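You operate a simulated robot arm through the tools that you are given. There is no shell and no other tool.

The job below is to be done with a simulated robot arm. You get a single attempt, and the scene is never put back.

TASK
Ladle mango cubes, then melon cubes into the black bowl; shut the lid.
Fine: the bowl on the chiller; one ladle of each; rinse the blue ladle in the tall pot after each kind and leave it in the pot; spill next to nothing.
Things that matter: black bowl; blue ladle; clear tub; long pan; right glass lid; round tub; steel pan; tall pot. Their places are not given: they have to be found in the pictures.

The check looks at the end state, three seconds after you hand in, the way a careful person would. Anything else that was tipped, shoved, dropped, spilled or broken makes it a failure. Lids that push on must go on centred and level and be pressed home; caps that screw on are set level and turned clockwise until they are tight.

THE ROBOT
A 7-joint arm with a two-finger parallel gripper, fixed in place. Base frame: the origin is on the floor under the middle of its stand, x ahead of it, y to its left, z up; the work surface is at about z = 0.785. Readings come in m, degrees, newtons and seconds.
It reaches about 1.247 m from its shoulder. Its first joint turns from -132.0 to 132.0 degrees. Payload 3.91 kg.
Tool frame: the origin (TCP) lies between the finger pads and is the grasp point; the fingertips stand 0.03 m ahead of it; z points along the fingers, y is the line along which they close. Largest opening 0.11 m; finger width 0.02, thickness 0.01; the body of the gripper, 0.048 by 0.112 m, starts 0.055 m behind the TCP.
Orientation is that of the tool frame in the base frame, as [roll, pitch, yaw] about the fixed x, y, z axes, in that order (R = Rz(yaw) Ry(pitch) Rx(roll)). With the fingers straight down and closing along the base's y, the tool's x points along the base's -x, its y along +y and its z along -z.

THE INTERFACE
- The arm moves only by the tool step_arm. Its arguments are lists of equal length, an entry for each row: "linear": the shift along the tool's x, y, z in m, a list of three; "delta_rot": the turn, a rotation vector about the tool's x, y, z in rad, a list of three; "claw": the finger opening in m, from 0 to 0.11. In form: {"linear": [[tx, ty, tz], ...], "delta_rot": [[rx, ry, rz], ...], "claw": [claw, ...]}. A call has 1 to 20 rows; each row shifts and turns the commanded pose from where the row before left it, along the tool's axes as they then stand. Rows are played at 5 a second. More than 0.05 m and 8.6 degrees between two rows, or a gripper value outside its range, and nothing of the call is played. Where a pose cannot be reached the arm comes as near as it can. A force on the tool above 40 N (or 10 N above the force at the start of the call, whichever is more), or a blocked arm, ends the call early, and 0.2 s more pass. The fingers move at their own pace (about 0.108 m/s each) and stop on an object; they squeeze with about 35 N. The grip force told is the motor's: it shows also when the fingers shut on nothing. Time passes only in rows, and 0.2 s behind the last, so rows that do not move let the fingers close. It gives the time, the measured TCP pose, the force on the tool (base axes), the opening and the grip force at its end, in the units of the frame above (readings bear some noise), with the torque about the TCP (base axes, N m) and any sound that the robot's microphone picked up, and new pictures: "pictures" is both (left out), scene, wrist or none.
- Cameras (640 x 400 px; columns grow to the right, rows downward): "scene" is fixed at [0.3999, 0.6495, 1.7258]; the picture's right is [-0.16, 0.99, 0.00], its down [0.94, 0.15, -0.30] and it looks along [-0.30, -0.05, -0.95] (base axes); focal length 222 px, centre (320, 200). "wrist" rides on the gripper at [0.072, 0.017, -0.103] in the tool frame; the picture's right is [-0.23, 0.97, 0.00], its down [-0.76, -0.18, -0.62] and it looks along [-0.61, -0.14, 0.78] (tool axes); focal length 222 px, centre (320, 200).
- pixel_to_xyz(camera, pixels): there is no depth. For up to 12 entries [column, row, z] of the newest picture of that camera ("zoom" is the newest enlarged one), the place [x, y] in the base frame at which the ray of that pixel passes the height z, good to about 0.002 m. It takes no simulated time.
- zoom(camera, box): a new picture of the part [left, top, right, bottom] of that camera's present view, enlarged. It takes no simulated time.
- sign_off(): hands the job in; it is judged then, once.

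Open the gripper and draw the arm clear of the work before you hand the job in, unless the task says otherwise.

The tools are called as a command line: name --argument value ..., lists and objects as JSON in quotes. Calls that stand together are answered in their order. step_arm: Moves the arm, as the interface text tells. Its arguments: {"type":"object","properties":{"linear":{"type":"array"},"delta_rot":{"type":"array"},"claw":{"type":"array"},"pictures":{"type":"string","enum":["both","scene","wrist","none"]}},"required":["linear","delta_rot","claw"]} The other tools are called the same way: pixel_to_xyz (camera, pixels) gives the place at which the rays of pixels pass given heights; zoom (camera, box) takes an enlarged picture of a part of a camera's view; sign_off () hands the job in.

At the start:

```text
time: 0.0
tcp_pos: [0.2017, 0.5104, 1.4371]
ee_rot: [-180.0, 0.0, 180.0]
wrist_force: [0.2, -0.2, -0.1]
ft_torque: [-0.03, 0.02, 0.02]
opening: 0.1099
grasp_force: 0.1
```

scene: 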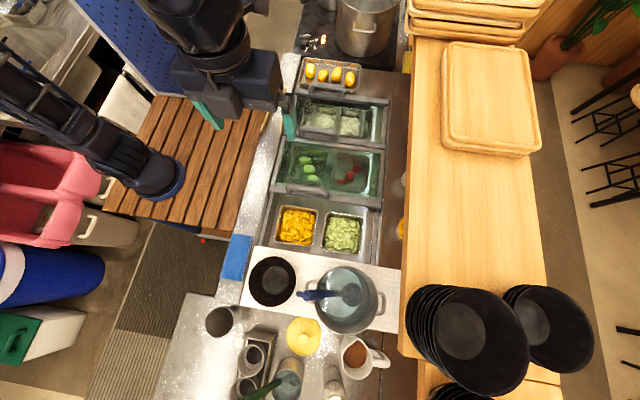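
wrist: 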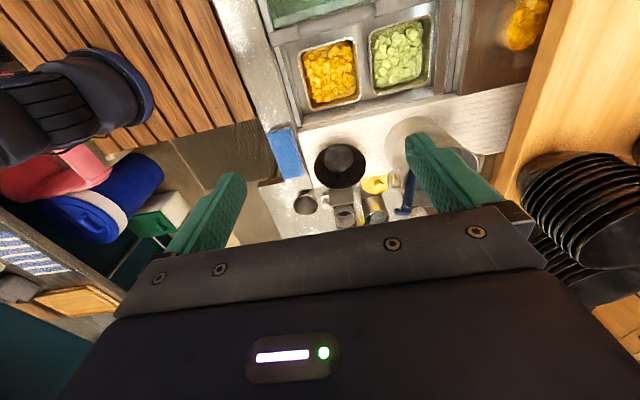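

The scene picture shows the mango tray near (297,227), the melon tray near (343,233), a black bowl near (272,281), and a tall pot with a blue ladle near (345,300). I zoom in on these before moving.

zoom --camera "scene" --box '[220, 180, 420, 305]'

zoom --camera "scene" --box '[190, 240, 430, 400]'

zoom --camera "scene" --box '[240, 40, 440, 200]'

zoom --camera "wrist" --box '[260, 0, 560, 230]'

```text
3.20 times, centred on (320, 242) of scene
```

zoom: 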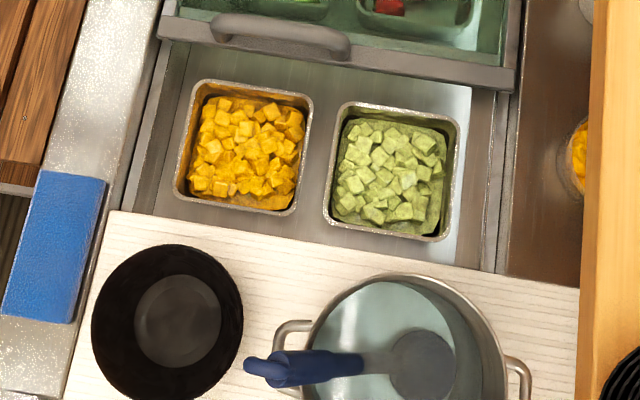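

```text
2.50 times, centred on (310, 320) of scene
```

zoom: 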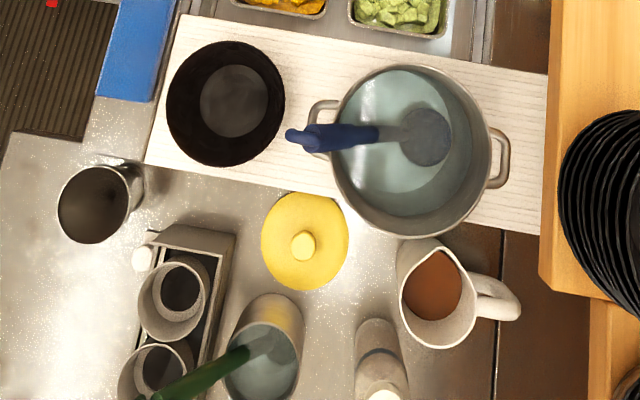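

```text
2.50 times, centred on (340, 120) of scene
```

zoom: 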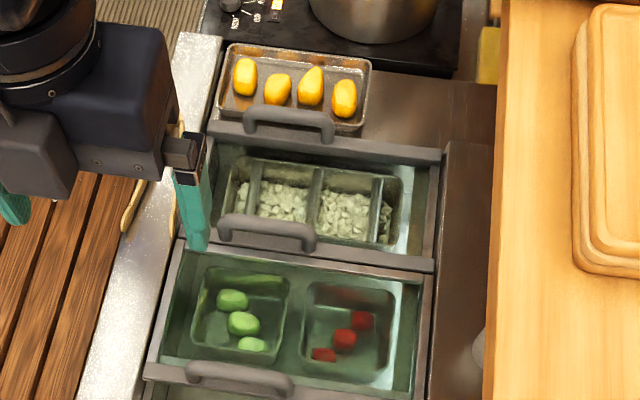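

```text
1.74 times, centred on (410, 115) of wrist
```

zoom: 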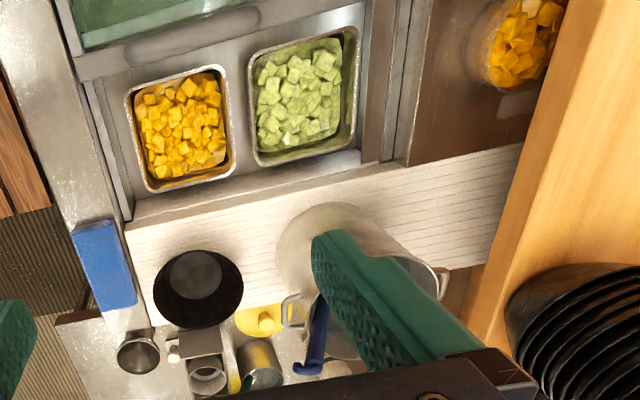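

I want positions for the main objects, so I query the rays at likely heights: work surface at 0.785 and rims above it.

pixel_to_xyz --camera "scene" --pixels '[[272, 281, 0.785], [272, 281, 0.85], [297, 227, 0.785], [343, 233, 0.785], [345, 300, 0.785], [345, 300, 0.95], [308, 294, 0.95], [307, 190, 0.785], [319, 133, 0.785], [327, 89, 0.785], [400, 228, 0.785], [240, 257, 0.785]]'

zoom --camera "scene" --box '[260, 120, 420, 220]'

zoom --camera "scene" --box '[260, 50, 420, 150]'

zoom --camera "scene" --box '[360, 170, 440, 260]'

```text
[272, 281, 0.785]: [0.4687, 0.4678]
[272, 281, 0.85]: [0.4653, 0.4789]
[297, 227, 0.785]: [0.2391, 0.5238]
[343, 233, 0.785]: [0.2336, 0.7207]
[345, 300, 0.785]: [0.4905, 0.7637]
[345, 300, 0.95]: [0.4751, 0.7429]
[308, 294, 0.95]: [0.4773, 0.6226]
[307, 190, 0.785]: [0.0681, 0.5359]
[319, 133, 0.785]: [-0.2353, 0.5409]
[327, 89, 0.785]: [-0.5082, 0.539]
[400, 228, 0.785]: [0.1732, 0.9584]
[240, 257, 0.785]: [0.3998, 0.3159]
```

```text
4.00 times, centred on (340, 170) of scene
```

zoom: 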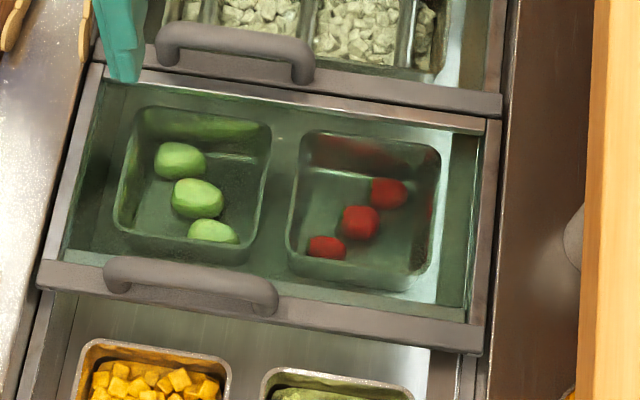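

```text
4.00 times, centred on (340, 100) of scene
```

zoom: 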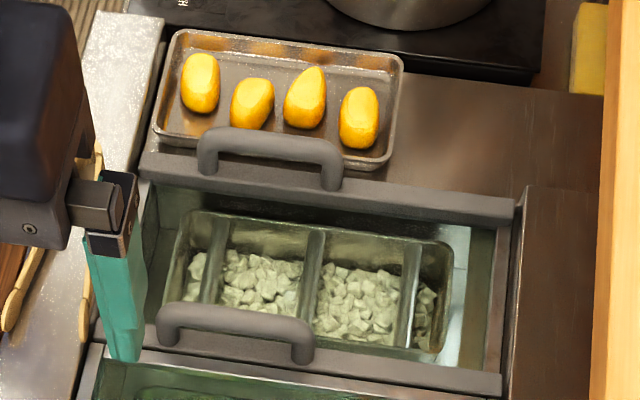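

```text
4.44 times, centred on (400, 215) of scene
```

zoom: 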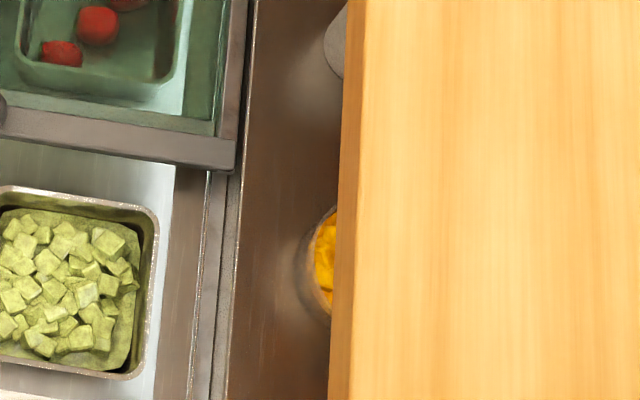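

The layout: the open well holds the mango pan at about (0.24,0.52) and the melon pan at about (0.23,0.72). A glass lid with its handle near (0.07,0.54) sits left of the well. I move the arm lower for a closer wrist view of the bowl, pot and ladle.

step_arm --linear '[[0.02, 0.018, 0.037], [0.02, 0.018, 0.037], [0.02, 0.018, 0.037], [0.02, 0.018, 0.037], [0.02, 0.018, 0.037]]' --delta_rot '[[0, 0, 0], [0, 0, 0], [0, 0, 0], [0, 0, 0], [0, 0, 0]]' --claw '[0.11, 0.11, 0.11, 0.11, 0.11]' --pictures "both"

```text
time: 1.2
tcp_pos: [0.0987, 0.5992, 1.2538]
ee_rot: [-180.0, 0.0, 180.0]
wrist_force: [0.0, -0.5, 1.1]
ft_torque: [0.04, -0.01, 0.04]
opening: 0.11
grasp_force: 0.2
```

scene: 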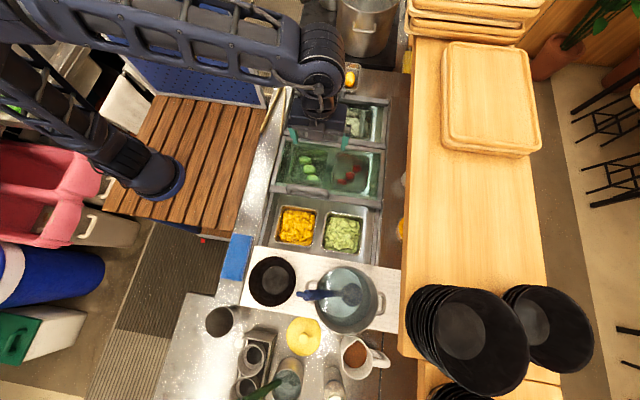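
wrist: 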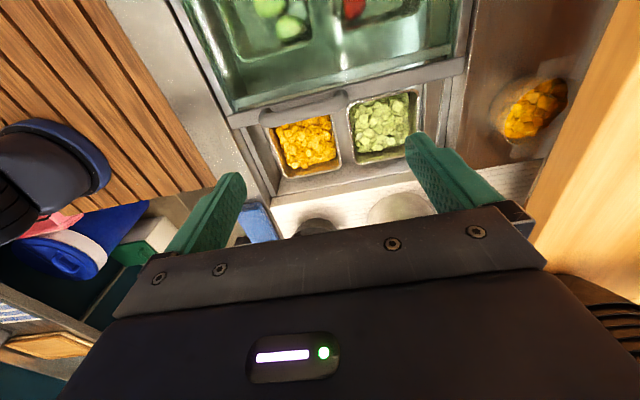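

The wrist picture shows the round tub of orange pieces at (533,108) and both open pans. I zoom in to identify what each container holds.

zoom --camera "wrist" --box '[240, 70, 440, 195]'

zoom --camera "wrist" --box '[460, 40, 620, 140]'

zoom --camera "wrist" --box '[160, 0, 480, 200]'

```text
3.20 times, centred on (340, 132) of wrist
```

zoom: 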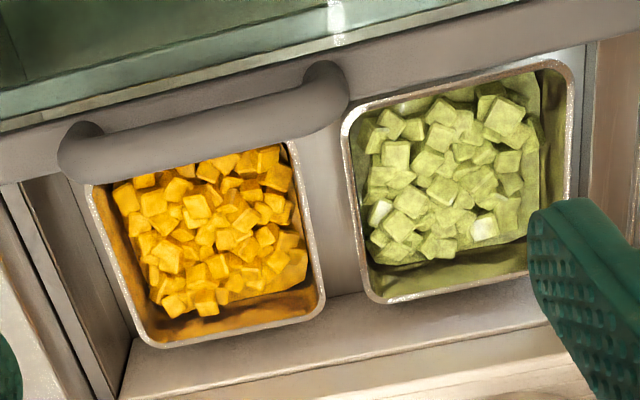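

```text
4.00 times, centred on (540, 90) of wrist
```

zoom: 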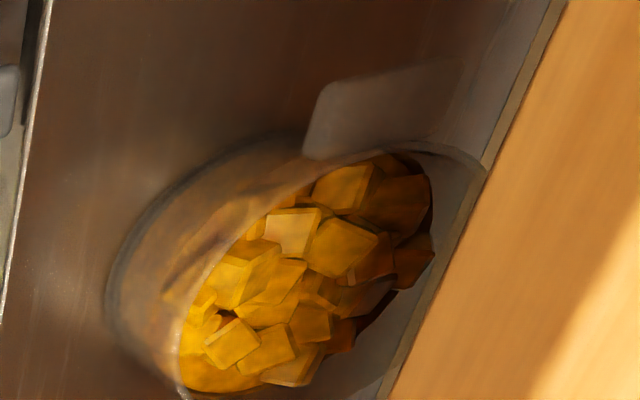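

```text
2.00 times, centred on (320, 100) of wrist
```

zoom: 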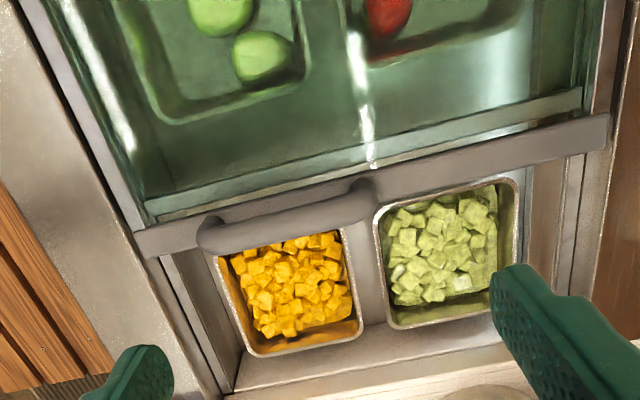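

Both open pans are confirmed: orange cubes on the left and green cubes on the right. I now move over to the pot for a close look at the ladle handle and bowl.

step_arm --linear '[[-0.036, 0.015, -0.009], [-0.036, 0.015, -0.009], [-0.036, 0.015, -0.009], [-0.036, 0.015, -0.009], [-0.036, 0.015, -0.009], [-0.036, 0.015, -0.009], [-0.036, 0.015, -0.009]]' --delta_rot '[[0, 0, 0], [0, 0, 0], [0, 0, 0], [0, 0, 0], [0, 0, 0], [0, 0, 0], [0, 0, 0]]' --claw '[0.11, 0.11, 0.11, 0.11, 0.11, 0.11, 0.11]' --pictures "both"

```text
time: 2.8
tcp_pos: [0.3525, 0.7068, 1.3176]
ee_rot: [-180.0, 0.0, 180.0]
wrist_force: [-0.9, -0.7, -0.1]
ft_torque: [0.02, -0.07, 0.02]
opening: 0.1101
grasp_force: 0.0
```

scene: 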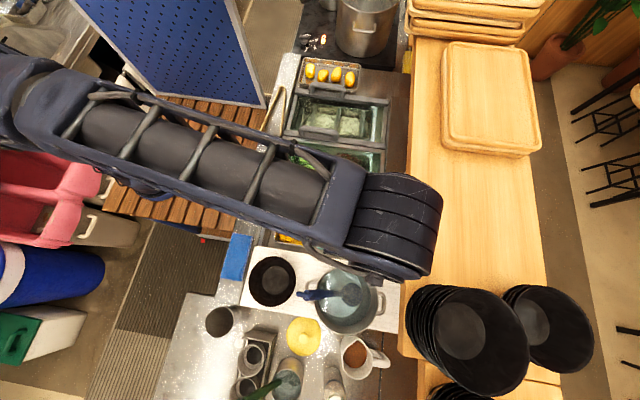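
wrist: 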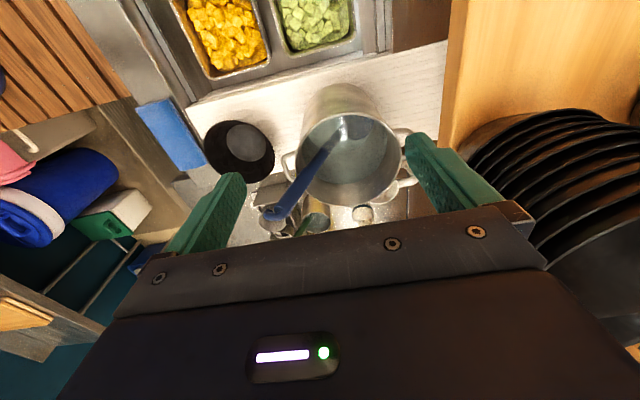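

zoom --camera "wrist" --box '[240, 70, 440, 240]'

zoom --camera "scene" --box '[290, 255, 400, 345]'

zoom --camera "wrist" --box '[130, 0, 450, 200]'

```text
2.35 times, centred on (340, 155) of wrist
```

zoom: 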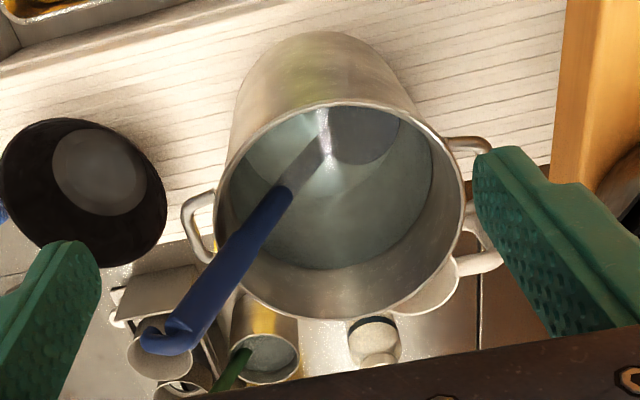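

```text
4.44 times, centred on (345, 300) of scene
```

zoom: 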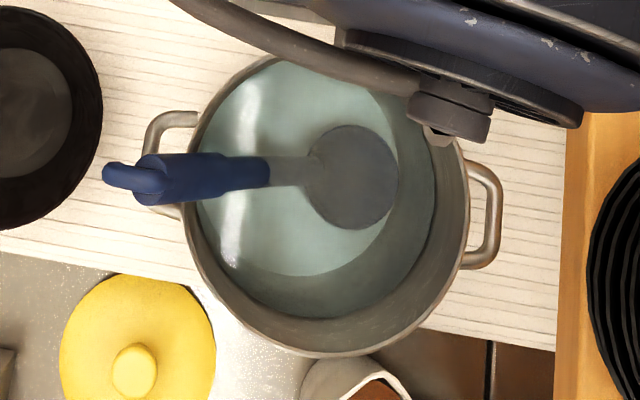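

```text
2.00 times, centred on (290, 100) of wrist
```

zoom: 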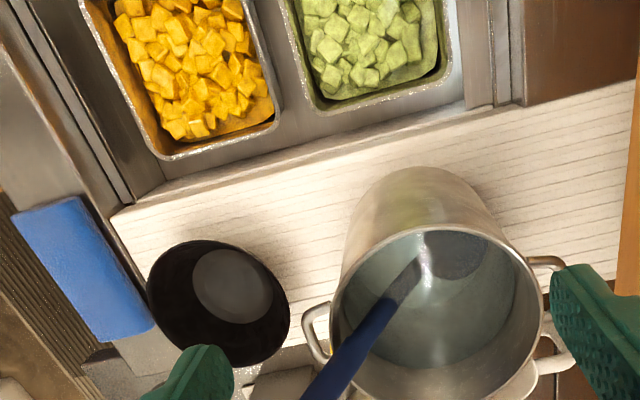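

The blue handle tip is near (304,297) in the scene picture and (274,213) in the wrist picture. I query both rays at several heights to triangulate the ladle and the pot rim.

pixel_to_xyz --camera "scene" --pixels '[[304.5, 296.7, 1.0], [304.5, 296.7, 1.1], [304.5, 296.7, 1.2], [333.4, 293.5, 0.9], [333.4, 293.5, 1.0], [333.4, 293.5, 1.1], [354, 295, 0.8], [354, 295, 0.9], [316, 300, 0.95], [378, 300, 0.95], [347, 269, 0.95], [347, 334, 0.95]]'

pixel_to_xyz --camera "wrist" --pixels '[[274.2, 212.6, 1.0], [274.2, 212.6, 1.1], [274.2, 212.6, 1.2], [327.4, 150, 0.9], [327.4, 150, 1.0], [327.4, 150, 1.1], [359, 128, 0.8], [359, 128, 0.9], [296, 152, 0.95], [401, 158, 0.95], [350, 115, 0.95], [345, 206, 0.95]]'

```text
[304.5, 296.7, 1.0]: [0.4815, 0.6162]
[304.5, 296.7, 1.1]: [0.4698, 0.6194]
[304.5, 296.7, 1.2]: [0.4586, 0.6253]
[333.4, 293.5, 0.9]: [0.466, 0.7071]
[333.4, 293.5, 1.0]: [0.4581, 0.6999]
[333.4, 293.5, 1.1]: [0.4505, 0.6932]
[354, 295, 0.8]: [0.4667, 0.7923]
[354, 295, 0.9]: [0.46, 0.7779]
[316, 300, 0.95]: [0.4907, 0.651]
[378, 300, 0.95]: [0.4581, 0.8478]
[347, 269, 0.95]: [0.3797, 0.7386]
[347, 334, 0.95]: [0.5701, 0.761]
```

```text
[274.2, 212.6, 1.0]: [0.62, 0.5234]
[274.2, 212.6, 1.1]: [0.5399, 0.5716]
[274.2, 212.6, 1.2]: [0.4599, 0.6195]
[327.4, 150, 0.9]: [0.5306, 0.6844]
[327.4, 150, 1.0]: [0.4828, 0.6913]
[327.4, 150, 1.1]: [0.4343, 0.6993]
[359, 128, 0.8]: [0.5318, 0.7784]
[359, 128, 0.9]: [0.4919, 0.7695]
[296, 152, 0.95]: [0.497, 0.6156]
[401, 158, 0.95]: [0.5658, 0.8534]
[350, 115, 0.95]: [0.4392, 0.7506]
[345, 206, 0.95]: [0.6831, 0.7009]
```

Handle tip triangulates to about (0.46,0.62,1.20), with the blue grip's lower end at about (0.454,0.696,1.06). I query the rim extremes and the pot handle in both pictures at several heights to find the rim height.

pixel_to_xyz --camera "scene" --pixels '[[314.7, 297.8, 1.0], [314.7, 297.8, 1.1], [378.4, 299, 1.0], [378.4, 299, 1.1], [345, 335, 1.0], [345, 335, 1.1], [385.5, 306, 1.0], [385.5, 306, 1.1], [306.4, 288, 1.0], [306.4, 288, 1.1]]'

pixel_to_xyz --camera "wrist" --pixels '[[296.3, 150.9, 1.0], [296.3, 150.9, 1.1], [400.6, 161.5, 1.0], [400.6, 161.5, 1.1], [342.3, 205.3, 1.0], [342.3, 205.3, 1.1], [344, 114, 1.0], [344, 114, 1.1], [282.7, 161.5, 1.0], [282.7, 161.5, 1.1]]'

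```text
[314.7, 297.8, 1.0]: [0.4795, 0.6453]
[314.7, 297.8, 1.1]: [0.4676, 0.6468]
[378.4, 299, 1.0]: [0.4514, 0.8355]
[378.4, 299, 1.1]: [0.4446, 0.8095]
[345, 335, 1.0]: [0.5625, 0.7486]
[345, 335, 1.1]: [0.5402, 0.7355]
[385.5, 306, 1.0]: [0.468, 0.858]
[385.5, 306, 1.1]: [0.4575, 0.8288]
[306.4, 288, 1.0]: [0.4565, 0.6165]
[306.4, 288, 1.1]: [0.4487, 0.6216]
```

```text
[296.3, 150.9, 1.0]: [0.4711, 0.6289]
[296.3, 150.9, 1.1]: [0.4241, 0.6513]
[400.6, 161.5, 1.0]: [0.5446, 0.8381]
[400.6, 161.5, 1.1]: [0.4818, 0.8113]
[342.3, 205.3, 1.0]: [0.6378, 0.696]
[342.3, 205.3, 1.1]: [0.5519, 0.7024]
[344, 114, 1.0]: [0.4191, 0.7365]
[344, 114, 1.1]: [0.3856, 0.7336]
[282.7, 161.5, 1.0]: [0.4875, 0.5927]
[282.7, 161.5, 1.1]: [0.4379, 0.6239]
```

The rim fits a circle centred near (0.457,0.728) with radius about 0.084 at z about 1.10. Next I check whether the white board under the bowl belongs to the chiller, using close crops of its edges.

zoom --camera "scene" --box '[215, 225, 295, 320]'

zoom --camera "scene" --box '[370, 230, 420, 340]'

zoom --camera "wrist" --box '[100, 60, 260, 200]'

```text
4.21 times, centred on (255, 272) of scene
```

zoom: 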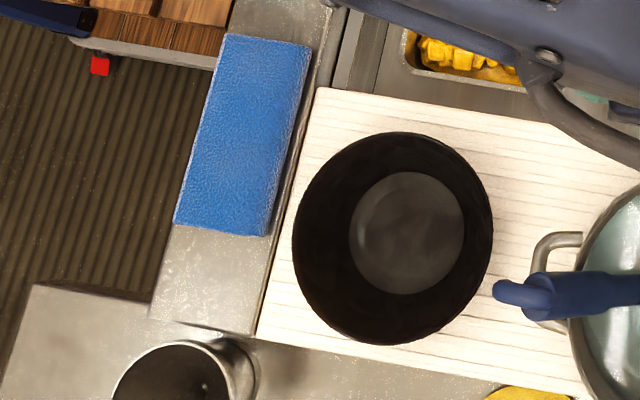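

```text
3.64 times, centred on (395, 285) of scene
```

zoom: 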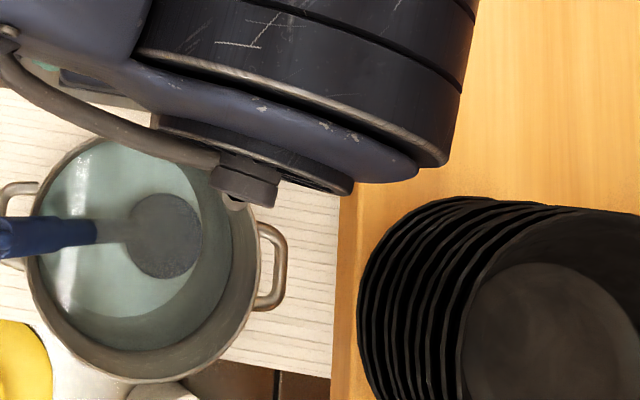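

```text
2.86 times, centred on (180, 130) of wrist
```

zoom: 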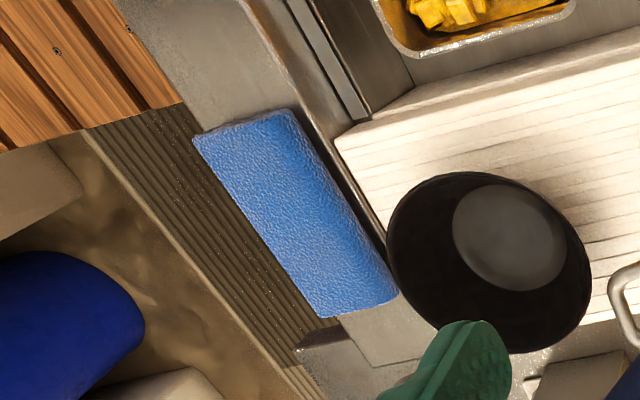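

The front ledge and board end together at the same edge, so I read the white board, with the bowl on it, as part of the chiller. Now I triangulate the bowl rim and bottom and the pan rim corners from both cameras.

pixel_to_xyz --camera "scene" --pixels '[[272.1, 281, 0.8], [272.1, 281, 0.9], [275.2, 279.6, 0.8], [275.2, 279.6, 0.9], [312.8, 246.1, 0.75], [312.8, 246.1, 0.85], [274.7, 240.4, 0.75], [274.7, 240.4, 0.85], [320.9, 248.9, 0.75], [320.9, 248.9, 0.85], [358.4, 254.5, 0.75], [358.4, 254.5, 0.85]]'

pixel_to_xyz --camera "wrist" --pixels '[[239.3, 151.6, 0.8], [239.3, 151.6, 0.9], [246.3, 142.9, 0.8], [246.3, 142.9, 0.9], [267.5, 65, 0.75], [267.5, 65, 0.85], [205, 77.5, 0.75], [205, 77.5, 0.85], [285, 52.5, 0.75], [285, 52.5, 0.85], [353.5, 40, 0.75], [353.5, 40, 0.85]]'

```text
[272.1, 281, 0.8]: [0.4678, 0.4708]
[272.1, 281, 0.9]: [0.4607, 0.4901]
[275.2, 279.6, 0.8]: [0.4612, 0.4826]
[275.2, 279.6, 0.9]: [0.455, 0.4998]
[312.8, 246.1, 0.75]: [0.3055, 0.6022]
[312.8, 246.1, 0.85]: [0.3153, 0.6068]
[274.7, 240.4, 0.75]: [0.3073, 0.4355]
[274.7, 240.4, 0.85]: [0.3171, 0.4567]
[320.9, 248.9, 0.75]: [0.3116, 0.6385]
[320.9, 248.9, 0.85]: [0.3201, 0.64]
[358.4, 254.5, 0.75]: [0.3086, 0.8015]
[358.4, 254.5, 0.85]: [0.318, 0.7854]
```

```text
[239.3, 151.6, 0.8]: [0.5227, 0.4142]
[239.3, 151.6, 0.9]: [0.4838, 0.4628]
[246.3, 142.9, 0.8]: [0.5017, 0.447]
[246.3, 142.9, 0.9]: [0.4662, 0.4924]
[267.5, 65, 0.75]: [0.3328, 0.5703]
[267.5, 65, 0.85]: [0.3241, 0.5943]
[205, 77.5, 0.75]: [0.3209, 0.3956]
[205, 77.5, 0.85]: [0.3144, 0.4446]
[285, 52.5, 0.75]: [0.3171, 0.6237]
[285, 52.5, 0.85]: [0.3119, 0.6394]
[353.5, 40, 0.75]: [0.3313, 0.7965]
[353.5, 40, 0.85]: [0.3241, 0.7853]
```

Pan rims sit near z 0.88, the bowl rim near z 0.98 centred at about (0.454,0.504), and the ladle handle leans about 27° toward -y. I now shift beside the handle and turn the gripper 90° so the fingers close along x, then look again.

step_arm --linear '[[-0.0264, -0.0317, -0.0106], [-0.0264, -0.0317, -0.0106], [-0.0264, -0.0317, -0.0106], [-0.0264, -0.0317, -0.0106], [0, 0, 0], [0, 0, 0], [0, 0, 0], [0, 0, 0], [0, 0, 0], [0, 0, 0], [0, 0, 0], [0, 0, 0], [0, 0, 0], [0, 0, 0], [0, 0, 0]]' --delta_rot '[[0, 0, 0], [0, 0, 0], [0, 0, 0], [0, 0, 0], [0, 0, -0.1428], [0, 0, -0.1428], [0, 0, -0.1428], [0, 0, -0.1428], [0, 0, -0.1428], [0, 0, -0.1428], [0, 0, -0.1428], [0, 0, -0.1428], [0, 0, -0.1428], [0, 0, -0.1428], [0, 0, -0.1428]]' --claw '[0.11, 0.11, 0.11, 0.11, 0.11, 0.11, 0.11, 0.11, 0.11, 0.11, 0.11, 0.11, 0.11, 0.11, 0.11]' --pictures "both"

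```text
time: 6.0
tcp_pos: [0.4589, 0.5798, 1.3597]
ee_rot: [179.9, 0.0, -89.9]
wrist_force: [0.2, 0.3, -0.3]
ft_torque: [-0.02, -0.03, 0.03]
opening: 0.1098
grasp_force: 0.1
```

scene: 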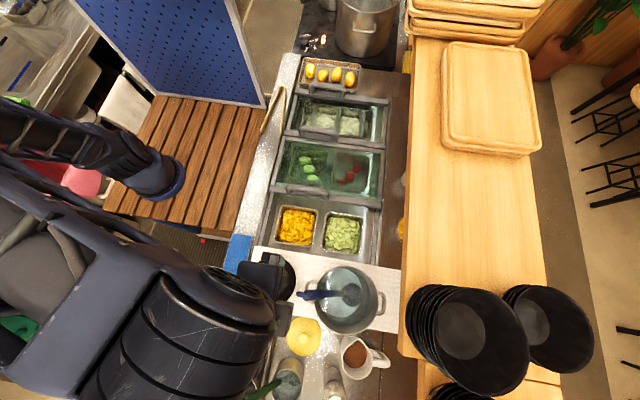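
wrist: 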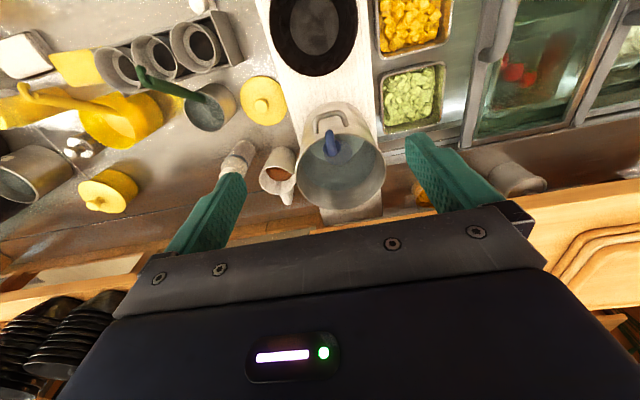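

The turn worked (yaw -89.9). The pot now shows at about (340,160) with the blue handle at (331,145). I zoom in on the ladle for a better triangulation.

zoom --camera "wrist" --box '[280, 90, 400, 230]'

zoom --camera "scene" --box '[280, 255, 400, 345]'

zoom --camera "wrist" --box '[370, 0, 640, 170]'

```text
2.86 times, centred on (340, 160) of wrist
```

zoom: 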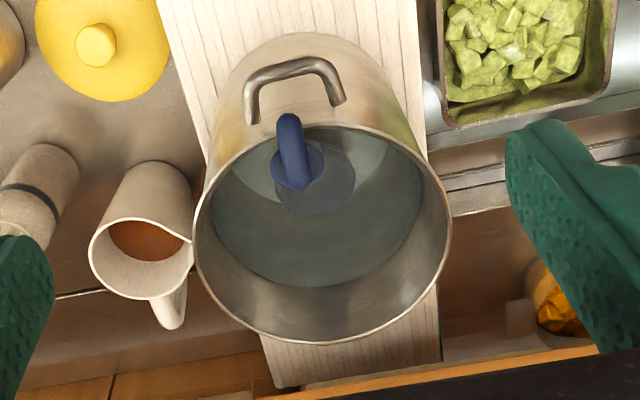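

```text
4.44 times, centred on (340, 300) of scene
```

zoom: 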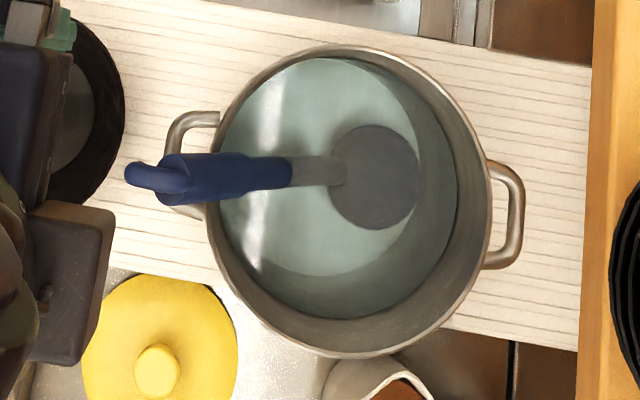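

```text
2.35 times, centred on (505, 85) of wrist
```

zoom: 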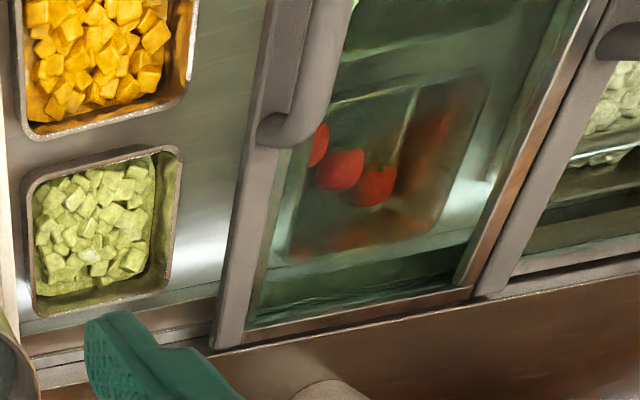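

The handle is seen almost end-on here, ending at wrist (333,148), with the scoop disc near (337.5,152). I query matching rays from both cameras for the tip, hook, neck and scoop.

pixel_to_xyz --camera "wrist" --pixels '[[333, 147.7, 1.15], [333, 147.7, 1.2], [330.2, 134, 1.15], [330.2, 134, 1.2], [337.5, 151.9, 0.9], [337.5, 151.9, 0.95], [352.2, 152, 0.95], [295.6, 171, 1.1], [386, 171, 1.1], [341, 134, 1.1], [341, 208.9, 1.1]]'

pixel_to_xyz --camera "scene" --pixels '[[306.7, 295.5, 1.15], [306.7, 295.5, 1.2], [299.5, 294.9, 1.15], [299.5, 294.9, 1.2], [352.7, 294.9, 0.9], [352.7, 294.9, 0.95], [362.8, 295, 0.95], [342.8, 295, 0.95], [352.7, 283, 0.95], [352.7, 306.6, 0.95], [315, 298.5, 1.1], [378.8, 301, 1.1]]'

```text
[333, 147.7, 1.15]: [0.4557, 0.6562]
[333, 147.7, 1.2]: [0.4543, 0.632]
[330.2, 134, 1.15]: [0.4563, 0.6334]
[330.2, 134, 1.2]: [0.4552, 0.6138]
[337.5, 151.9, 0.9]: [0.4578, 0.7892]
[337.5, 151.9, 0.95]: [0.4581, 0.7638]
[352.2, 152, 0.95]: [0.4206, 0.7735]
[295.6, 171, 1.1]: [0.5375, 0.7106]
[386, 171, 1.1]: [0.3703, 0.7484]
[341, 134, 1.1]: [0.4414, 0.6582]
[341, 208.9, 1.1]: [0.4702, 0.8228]
```

```text
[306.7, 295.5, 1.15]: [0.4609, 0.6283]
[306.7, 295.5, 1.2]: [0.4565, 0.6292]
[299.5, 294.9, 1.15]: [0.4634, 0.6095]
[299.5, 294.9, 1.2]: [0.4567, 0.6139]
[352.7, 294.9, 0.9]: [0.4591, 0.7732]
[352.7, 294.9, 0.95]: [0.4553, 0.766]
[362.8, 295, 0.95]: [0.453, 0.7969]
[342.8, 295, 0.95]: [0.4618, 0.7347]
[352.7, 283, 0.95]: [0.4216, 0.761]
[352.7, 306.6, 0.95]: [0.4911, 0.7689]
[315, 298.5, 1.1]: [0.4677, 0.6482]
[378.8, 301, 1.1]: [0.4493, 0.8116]
```

Handle end triangulates to (0.455,0.629,1.205) and the scoop opening to about (0.457,0.765,0.948), a lean of about 25°. I tilt the tool to match the handle and move to a pre-grasp point 0.10 m short along the handle axis.

step_arm --linear '[[0, 0, 0], [0, 0, 0], [0, 0, 0], [0.0068, 0.0013, 0.0354], [0.0068, 0.0013, 0.0354], [0.0068, 0.0013, 0.0354], [0, 0, 0]]' --delta_rot '[[0, -0.1443, 0], [0, -0.1443, 0], [0, -0.1443, 0], [0, 0, 0], [0, 0, 0], [0, 0, 0], [0, 0, 0]]' --claw '[0.08, 0.07, 0.07, 0.07, 0.07, 0.07, 0.07]' --pictures "both"

```text
time: 7.6
tcp_pos: [0.4536, 0.6036, 1.253]
ee_rot: [-179.9, 24.8, -90.0]
wrist_force: [0.8, 0.3, -0.5]
ft_torque: [0.03, -0.01, -0.01]
opening: 0.0698
grasp_force: 0.0
```

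scene: 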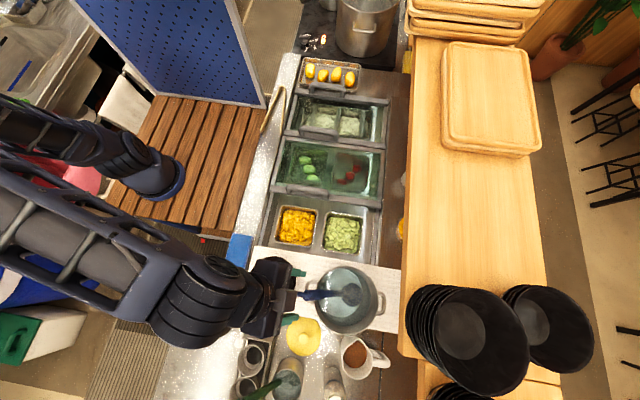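
wrist: 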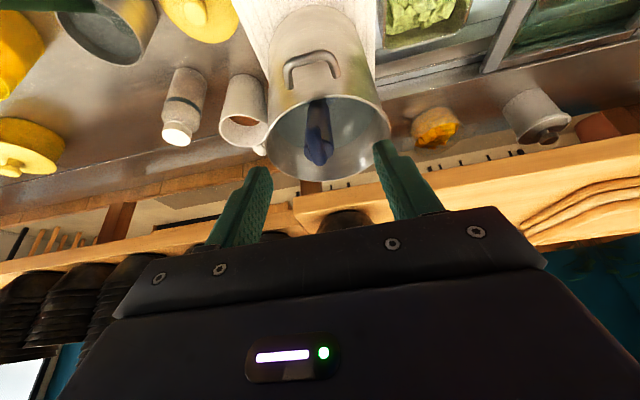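

The blue handle end is at (318,155), midway between the fingertips in the wrist view. I zoom in both cameras to confirm alignment before advancing.

zoom --camera "wrist" --box '[240, 70, 400, 220]'

zoom --camera "scene" --box '[250, 245, 380, 345]'

pixel_to_xyz --camera "wrist" --pixels '[[318, 155, 1.2], [318, 155, 1.18], [321, 102, 1.06]]'

```text
2.67 times, centred on (320, 145) of wrist
```

zoom: 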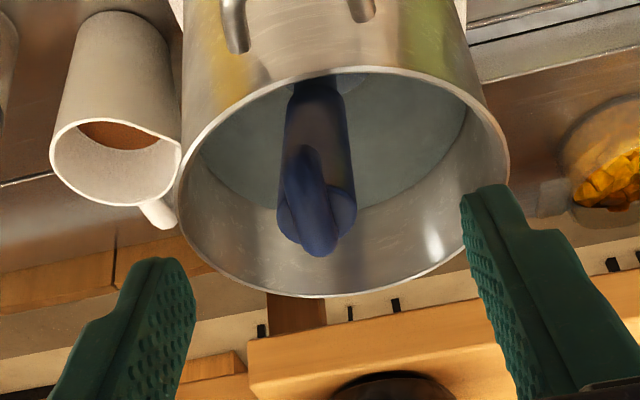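

```text
4.00 times, centred on (315, 295) of scene
```

zoom: 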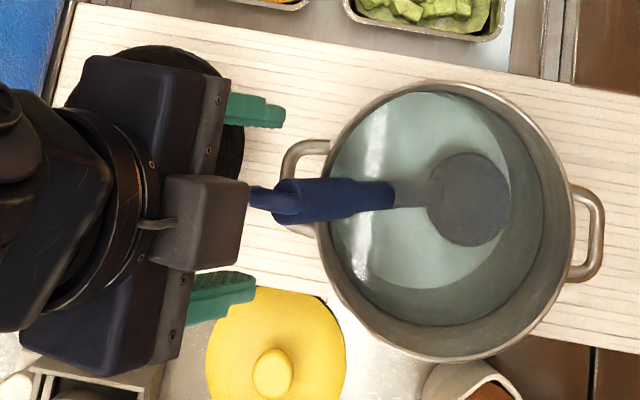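

```text
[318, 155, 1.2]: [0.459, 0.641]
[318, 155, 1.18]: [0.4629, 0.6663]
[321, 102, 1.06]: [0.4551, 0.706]
```

The handle is about 2 cm wide and centred between the fingers. I advance 0.09 m along the tool axis with the fingers still open, then look.

step_arm --linear '[[0, 0, 0.03], [0, 0, 0.03], [0, 0, 0.03], [0, 0, 0]]' --delta_rot '[[0, 0, 0], [0, 0, 0], [0, 0, 0], [0, 0, 0]]' --claw '[0.07, 0.07, 0.07, 0.07]' --pictures "both"

```text
time: 8.6
tcp_pos: [0.4559, 0.641, 1.1716]
ee_rot: [180.0, 24.7, -90.0]
wrist_force: [-0.2, 0.1, -0.3]
ft_torque: [0.06, -0.01, 0.0]
opening: 0.0699
grasp_force: 0.0
```

scene: 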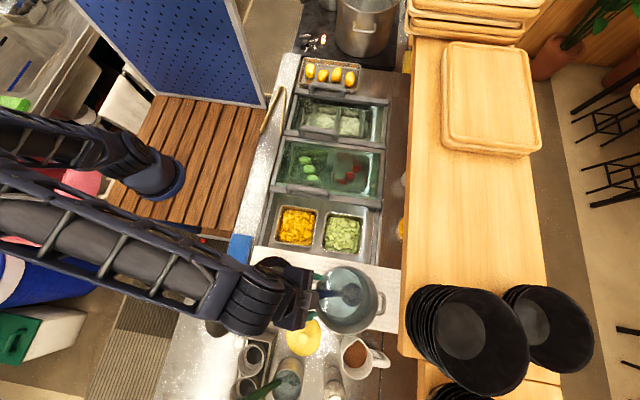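
wrist: 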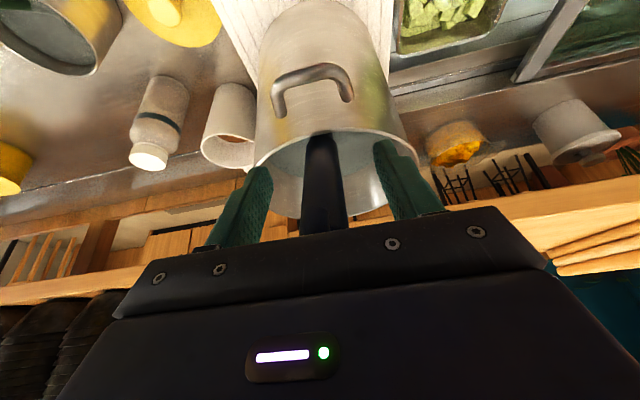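

The handle sits between the fingers with no contact force. I close the gripper without moving.

step_arm --linear '[[0, 0, 0], [0, 0, 0], [0, 0, 0], [0, 0, 0]]' --delta_rot '[[0, 0, 0], [0, 0, 0], [0, 0, 0], [0, 0, 0]]' --claw '[0.04, 0.0, 0.0, 0.0]' --pictures "both"

```text
time: 9.6
tcp_pos: [0.4555, 0.6407, 1.171]
ee_rot: [-180.0, 24.9, -90.0]
wrist_force: [-0.8, -0.1, 0.4]
ft_torque: [0.0, 0.07, 0.05]
opening: 0.0235
grasp_force: 34.7
```

scene: 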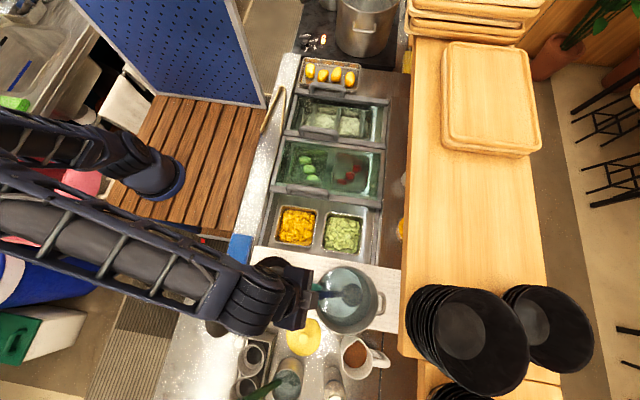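
wrist: 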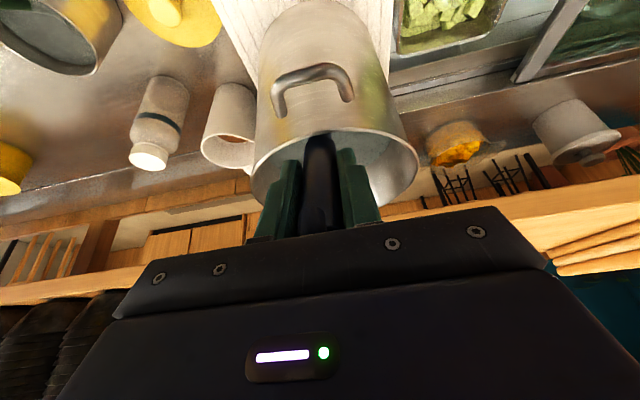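

The grip holds at 0.0235 m with 34.7 N. I lift the ladle straight up slowly, drifting slightly toward -y to keep clear of the far wall, and check.

step_arm --linear '[[-0.0123, 0, -0.0384], [-0.0123, 0, -0.0384], [-0.0123, 0, -0.0384], [0, 0, 0]]' --delta_rot '[[0, 0, 0], [0, 0, 0], [0, 0, 0], [0, 0, 0]]' --claw '[0.0, 0.0, 0.0, 0.0]' --pictures "both"

```text
time: 10.6
tcp_pos: [0.455, 0.6265, 1.2916]
ee_rot: [-179.9, 24.8, -90.0]
wrist_force: [-0.1, 0.4, -0.9]
ft_torque: [-0.13, 0.01, 0.01]
opening: 0.0233
grasp_force: 34.8
```

scene: 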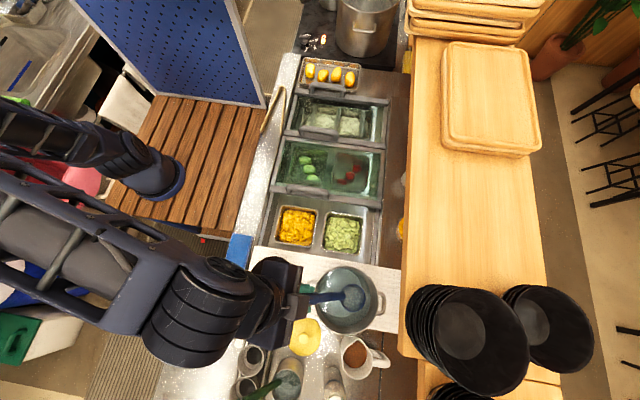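
wrist: 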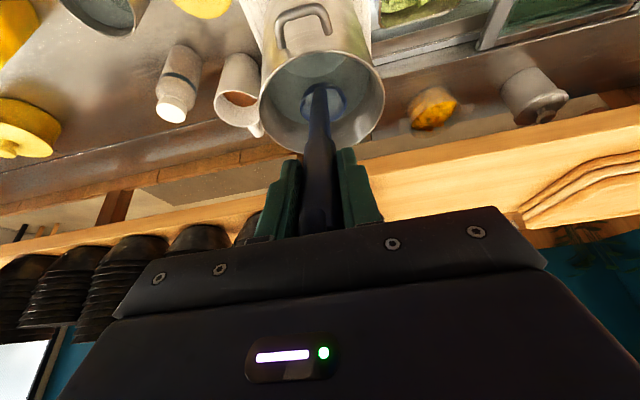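

The ladle is rising; its scoop now shows at about (352,296) in the scene picture and (323,100) in the wrist. I zoom in on both to see its shape and whether it holds water.

zoom --camera "scene" --box '[290, 255, 400, 345]'

zoom --camera "wrist" --box '[250, 40, 400, 160]'

```text
4.44 times, centred on (345, 300) of scene
```

zoom: 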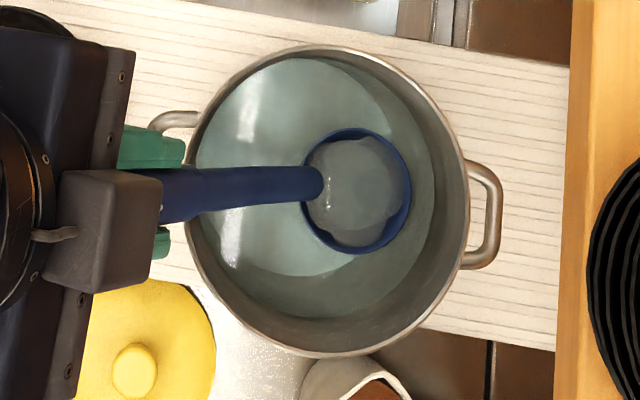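

```text
3.33 times, centred on (325, 100) of wrist
```

zoom: 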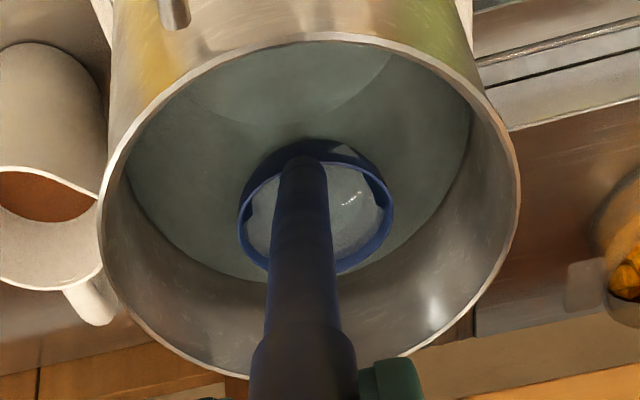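

There is water in the ladle, and the blue-to-grey change earlier marks the water surface at about z 1.06. I locate the scoop centre in both cameras so I can pivot about it and drain it over the pot.

pixel_to_xyz --camera "scene" --pixels '[[353.4, 297.8, 1.05], [353.4, 297.8, 1.08], [353.4, 297.8, 1.1], [341.3, 297.8, 1.08], [365.5, 297.8, 1.08], [353.4, 283.6, 1.08], [353.4, 311.9, 1.08]]'

pixel_to_xyz --camera "wrist" --pixels '[[323.9, 102.2, 1.05], [323.9, 102.2, 1.08], [323.9, 102.2, 1.1], [300.5, 105, 1.08], [347.6, 100, 1.08], [323, 82, 1.08], [330, 122, 1.08]]'

```text
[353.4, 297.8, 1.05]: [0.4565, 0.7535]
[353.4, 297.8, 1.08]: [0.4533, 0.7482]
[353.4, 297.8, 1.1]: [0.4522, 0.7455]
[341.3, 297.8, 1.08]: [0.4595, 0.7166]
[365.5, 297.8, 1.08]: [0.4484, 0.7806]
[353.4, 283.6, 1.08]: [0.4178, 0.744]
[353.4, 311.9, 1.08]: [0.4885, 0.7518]
```

```text
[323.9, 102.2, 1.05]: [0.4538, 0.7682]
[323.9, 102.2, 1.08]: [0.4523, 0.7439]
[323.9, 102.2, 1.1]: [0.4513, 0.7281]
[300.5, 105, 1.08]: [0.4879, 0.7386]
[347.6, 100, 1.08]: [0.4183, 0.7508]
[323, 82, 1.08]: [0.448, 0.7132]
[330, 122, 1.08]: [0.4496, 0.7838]
```

The scoop opening centre is at about (0.4535,0.749,1.075), or (-0.020,0,0.248) in the tool frame. I level and raise the ladle over the pot, centre it, and roll it 60° about the handle so it can be poured over its side lip.

step_arm --linear '[[-0.0443, 0, -0.0185], [-0.0416, 0, -0.0195], [-0.0388, 0, -0.0201], [0.019, 0, 0], [-0.0002, -0.0026, 0], [-0.0002, -0.0026, 0], [-0.0002, -0.0026, 0], [-0.0002, -0.0026, 0], [-0.0002, -0.0026, 0], [-0.0002, -0.0026, 0], [-0.0002, -0.0026, 0], [-0.0002, -0.0026, 0], [0, 0, 0]]' --delta_rot '[[0, 0.1443, 0], [0, 0.1443, 0], [0, 0.1443, 0], [0, 0, 0], [0, 0, -0.1309], [0, 0, -0.1309], [0, 0, -0.1309], [0, 0, -0.1309], [0, 0, -0.1309], [0, 0, -0.1309], [0, 0, -0.1309], [0, 0, -0.1309], [0, 0, 0]]' --claw '[0, 0, 0, 0, 0, 0, 0, 0, 0, 0, 0, 0, 0]' --pictures "both"

```text
time: 13.4
tcp_pos: [0.4713, 0.7213, 1.3822]
ee_rot: [-180.0, 0.0, -29.8]
wrist_force: [-0.1, -0.7, -0.9]
ft_torque: [-0.01, 0.04, -0.03]
opening: 0.0235
grasp_force: 34.9
```

scene: 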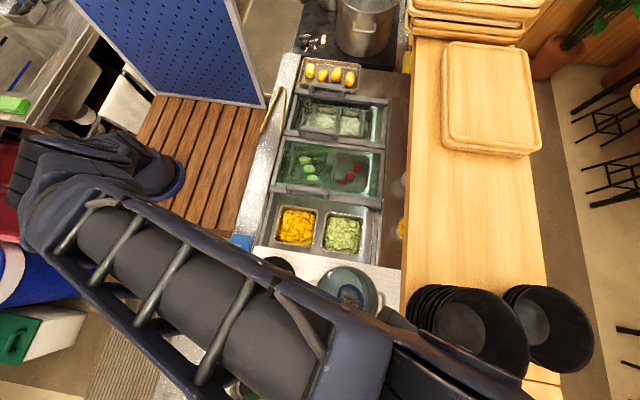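
wrist: 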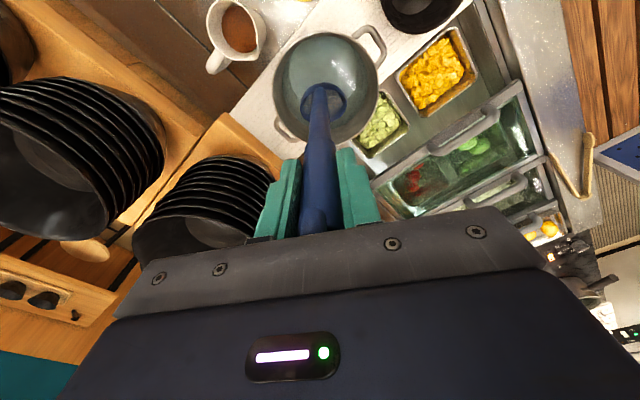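

The scoop is now over the pot centre at about (0.454,0.731,1.134). I raise it a little more and tilt it about the scoop, 8 rows of 0.137 rad, to begin draining the water into the pot.

step_arm --linear '[[0, 0.0339, -0.0177], [0, 0.0312, -0.0175], [0, 0.0285, -0.017], [0, 0.0339, 0.0023], [0, 0.0339, 0.0023], [0, 0.0339, 0.0023], [0, 0.0339, 0.0023], [0, 0.0339, 0.0023], [0, 0, 0]]' --delta_rot '[[0.137, 0, 0], [0.137, 0, 0], [0.137, 0, 0], [0.137, 0, 0], [0.137, 0, 0], [0.137, 0, 0], [0.137, 0, 0], [0.137, 0, 0], [0, 0, 0]]' --claw '[0, 0, 0, 0, 0, 0, 0, 0, 0]' --pictures "both"

```text
time: 15.4
tcp_pos: [0.3682, 0.5299, 1.3154]
ee_rot: [-117.9, 0.0, -30.3]
wrist_force: [2.5, -0.2, -1.8]
ft_torque: [-0.05, 0.07, 0.08]
opening: 0.0236
grasp_force: 35.4
out of reach, approached as far as the arm can: row 8
```

scene: 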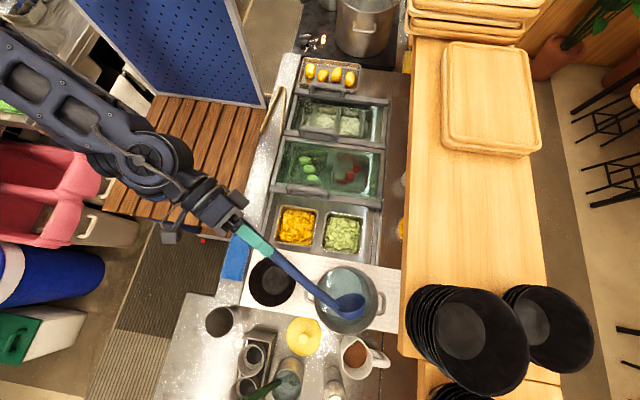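
wrist: 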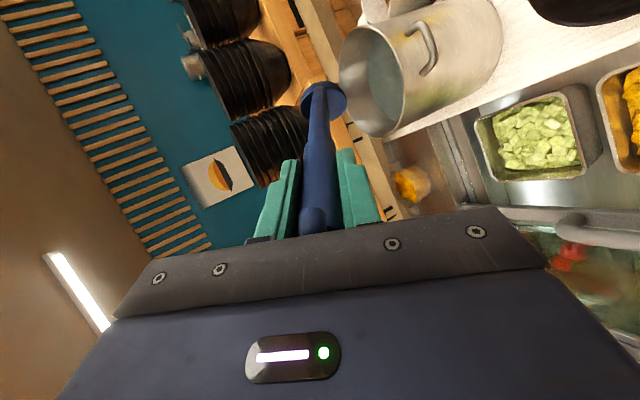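

The arm reached a limit at about 62° of tilt (row 8). I zoom in to see the scoop and whether the water has drained.

zoom --camera "scene" --box '[290, 255, 400, 345]'

zoom --camera "scene" --box '[60, 90, 260, 260]'

zoom --camera "wrist" --box '[260, 40, 420, 160]'

```text
4.44 times, centred on (345, 300) of scene
```

zoom: 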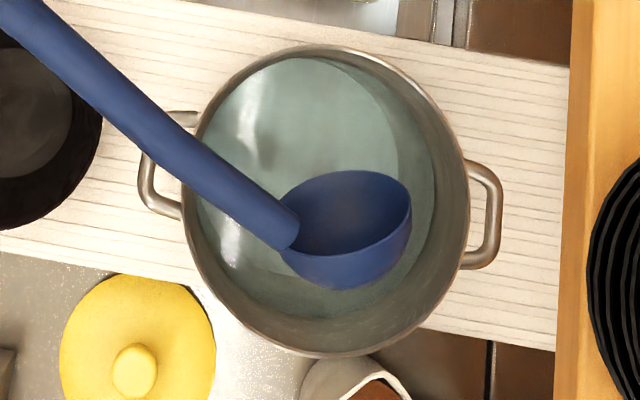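

```text
2.35 times, centred on (160, 175) of scene
```

zoom: 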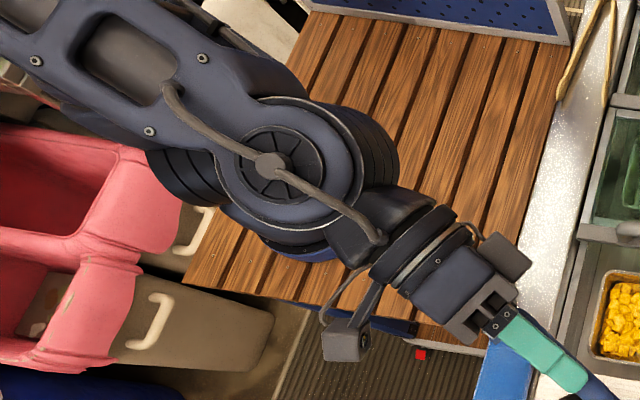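

```text
3.33 times, centred on (340, 100) of wrist
```

zoom: 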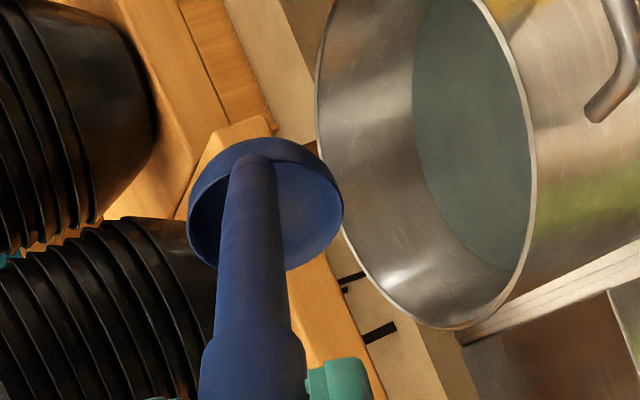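

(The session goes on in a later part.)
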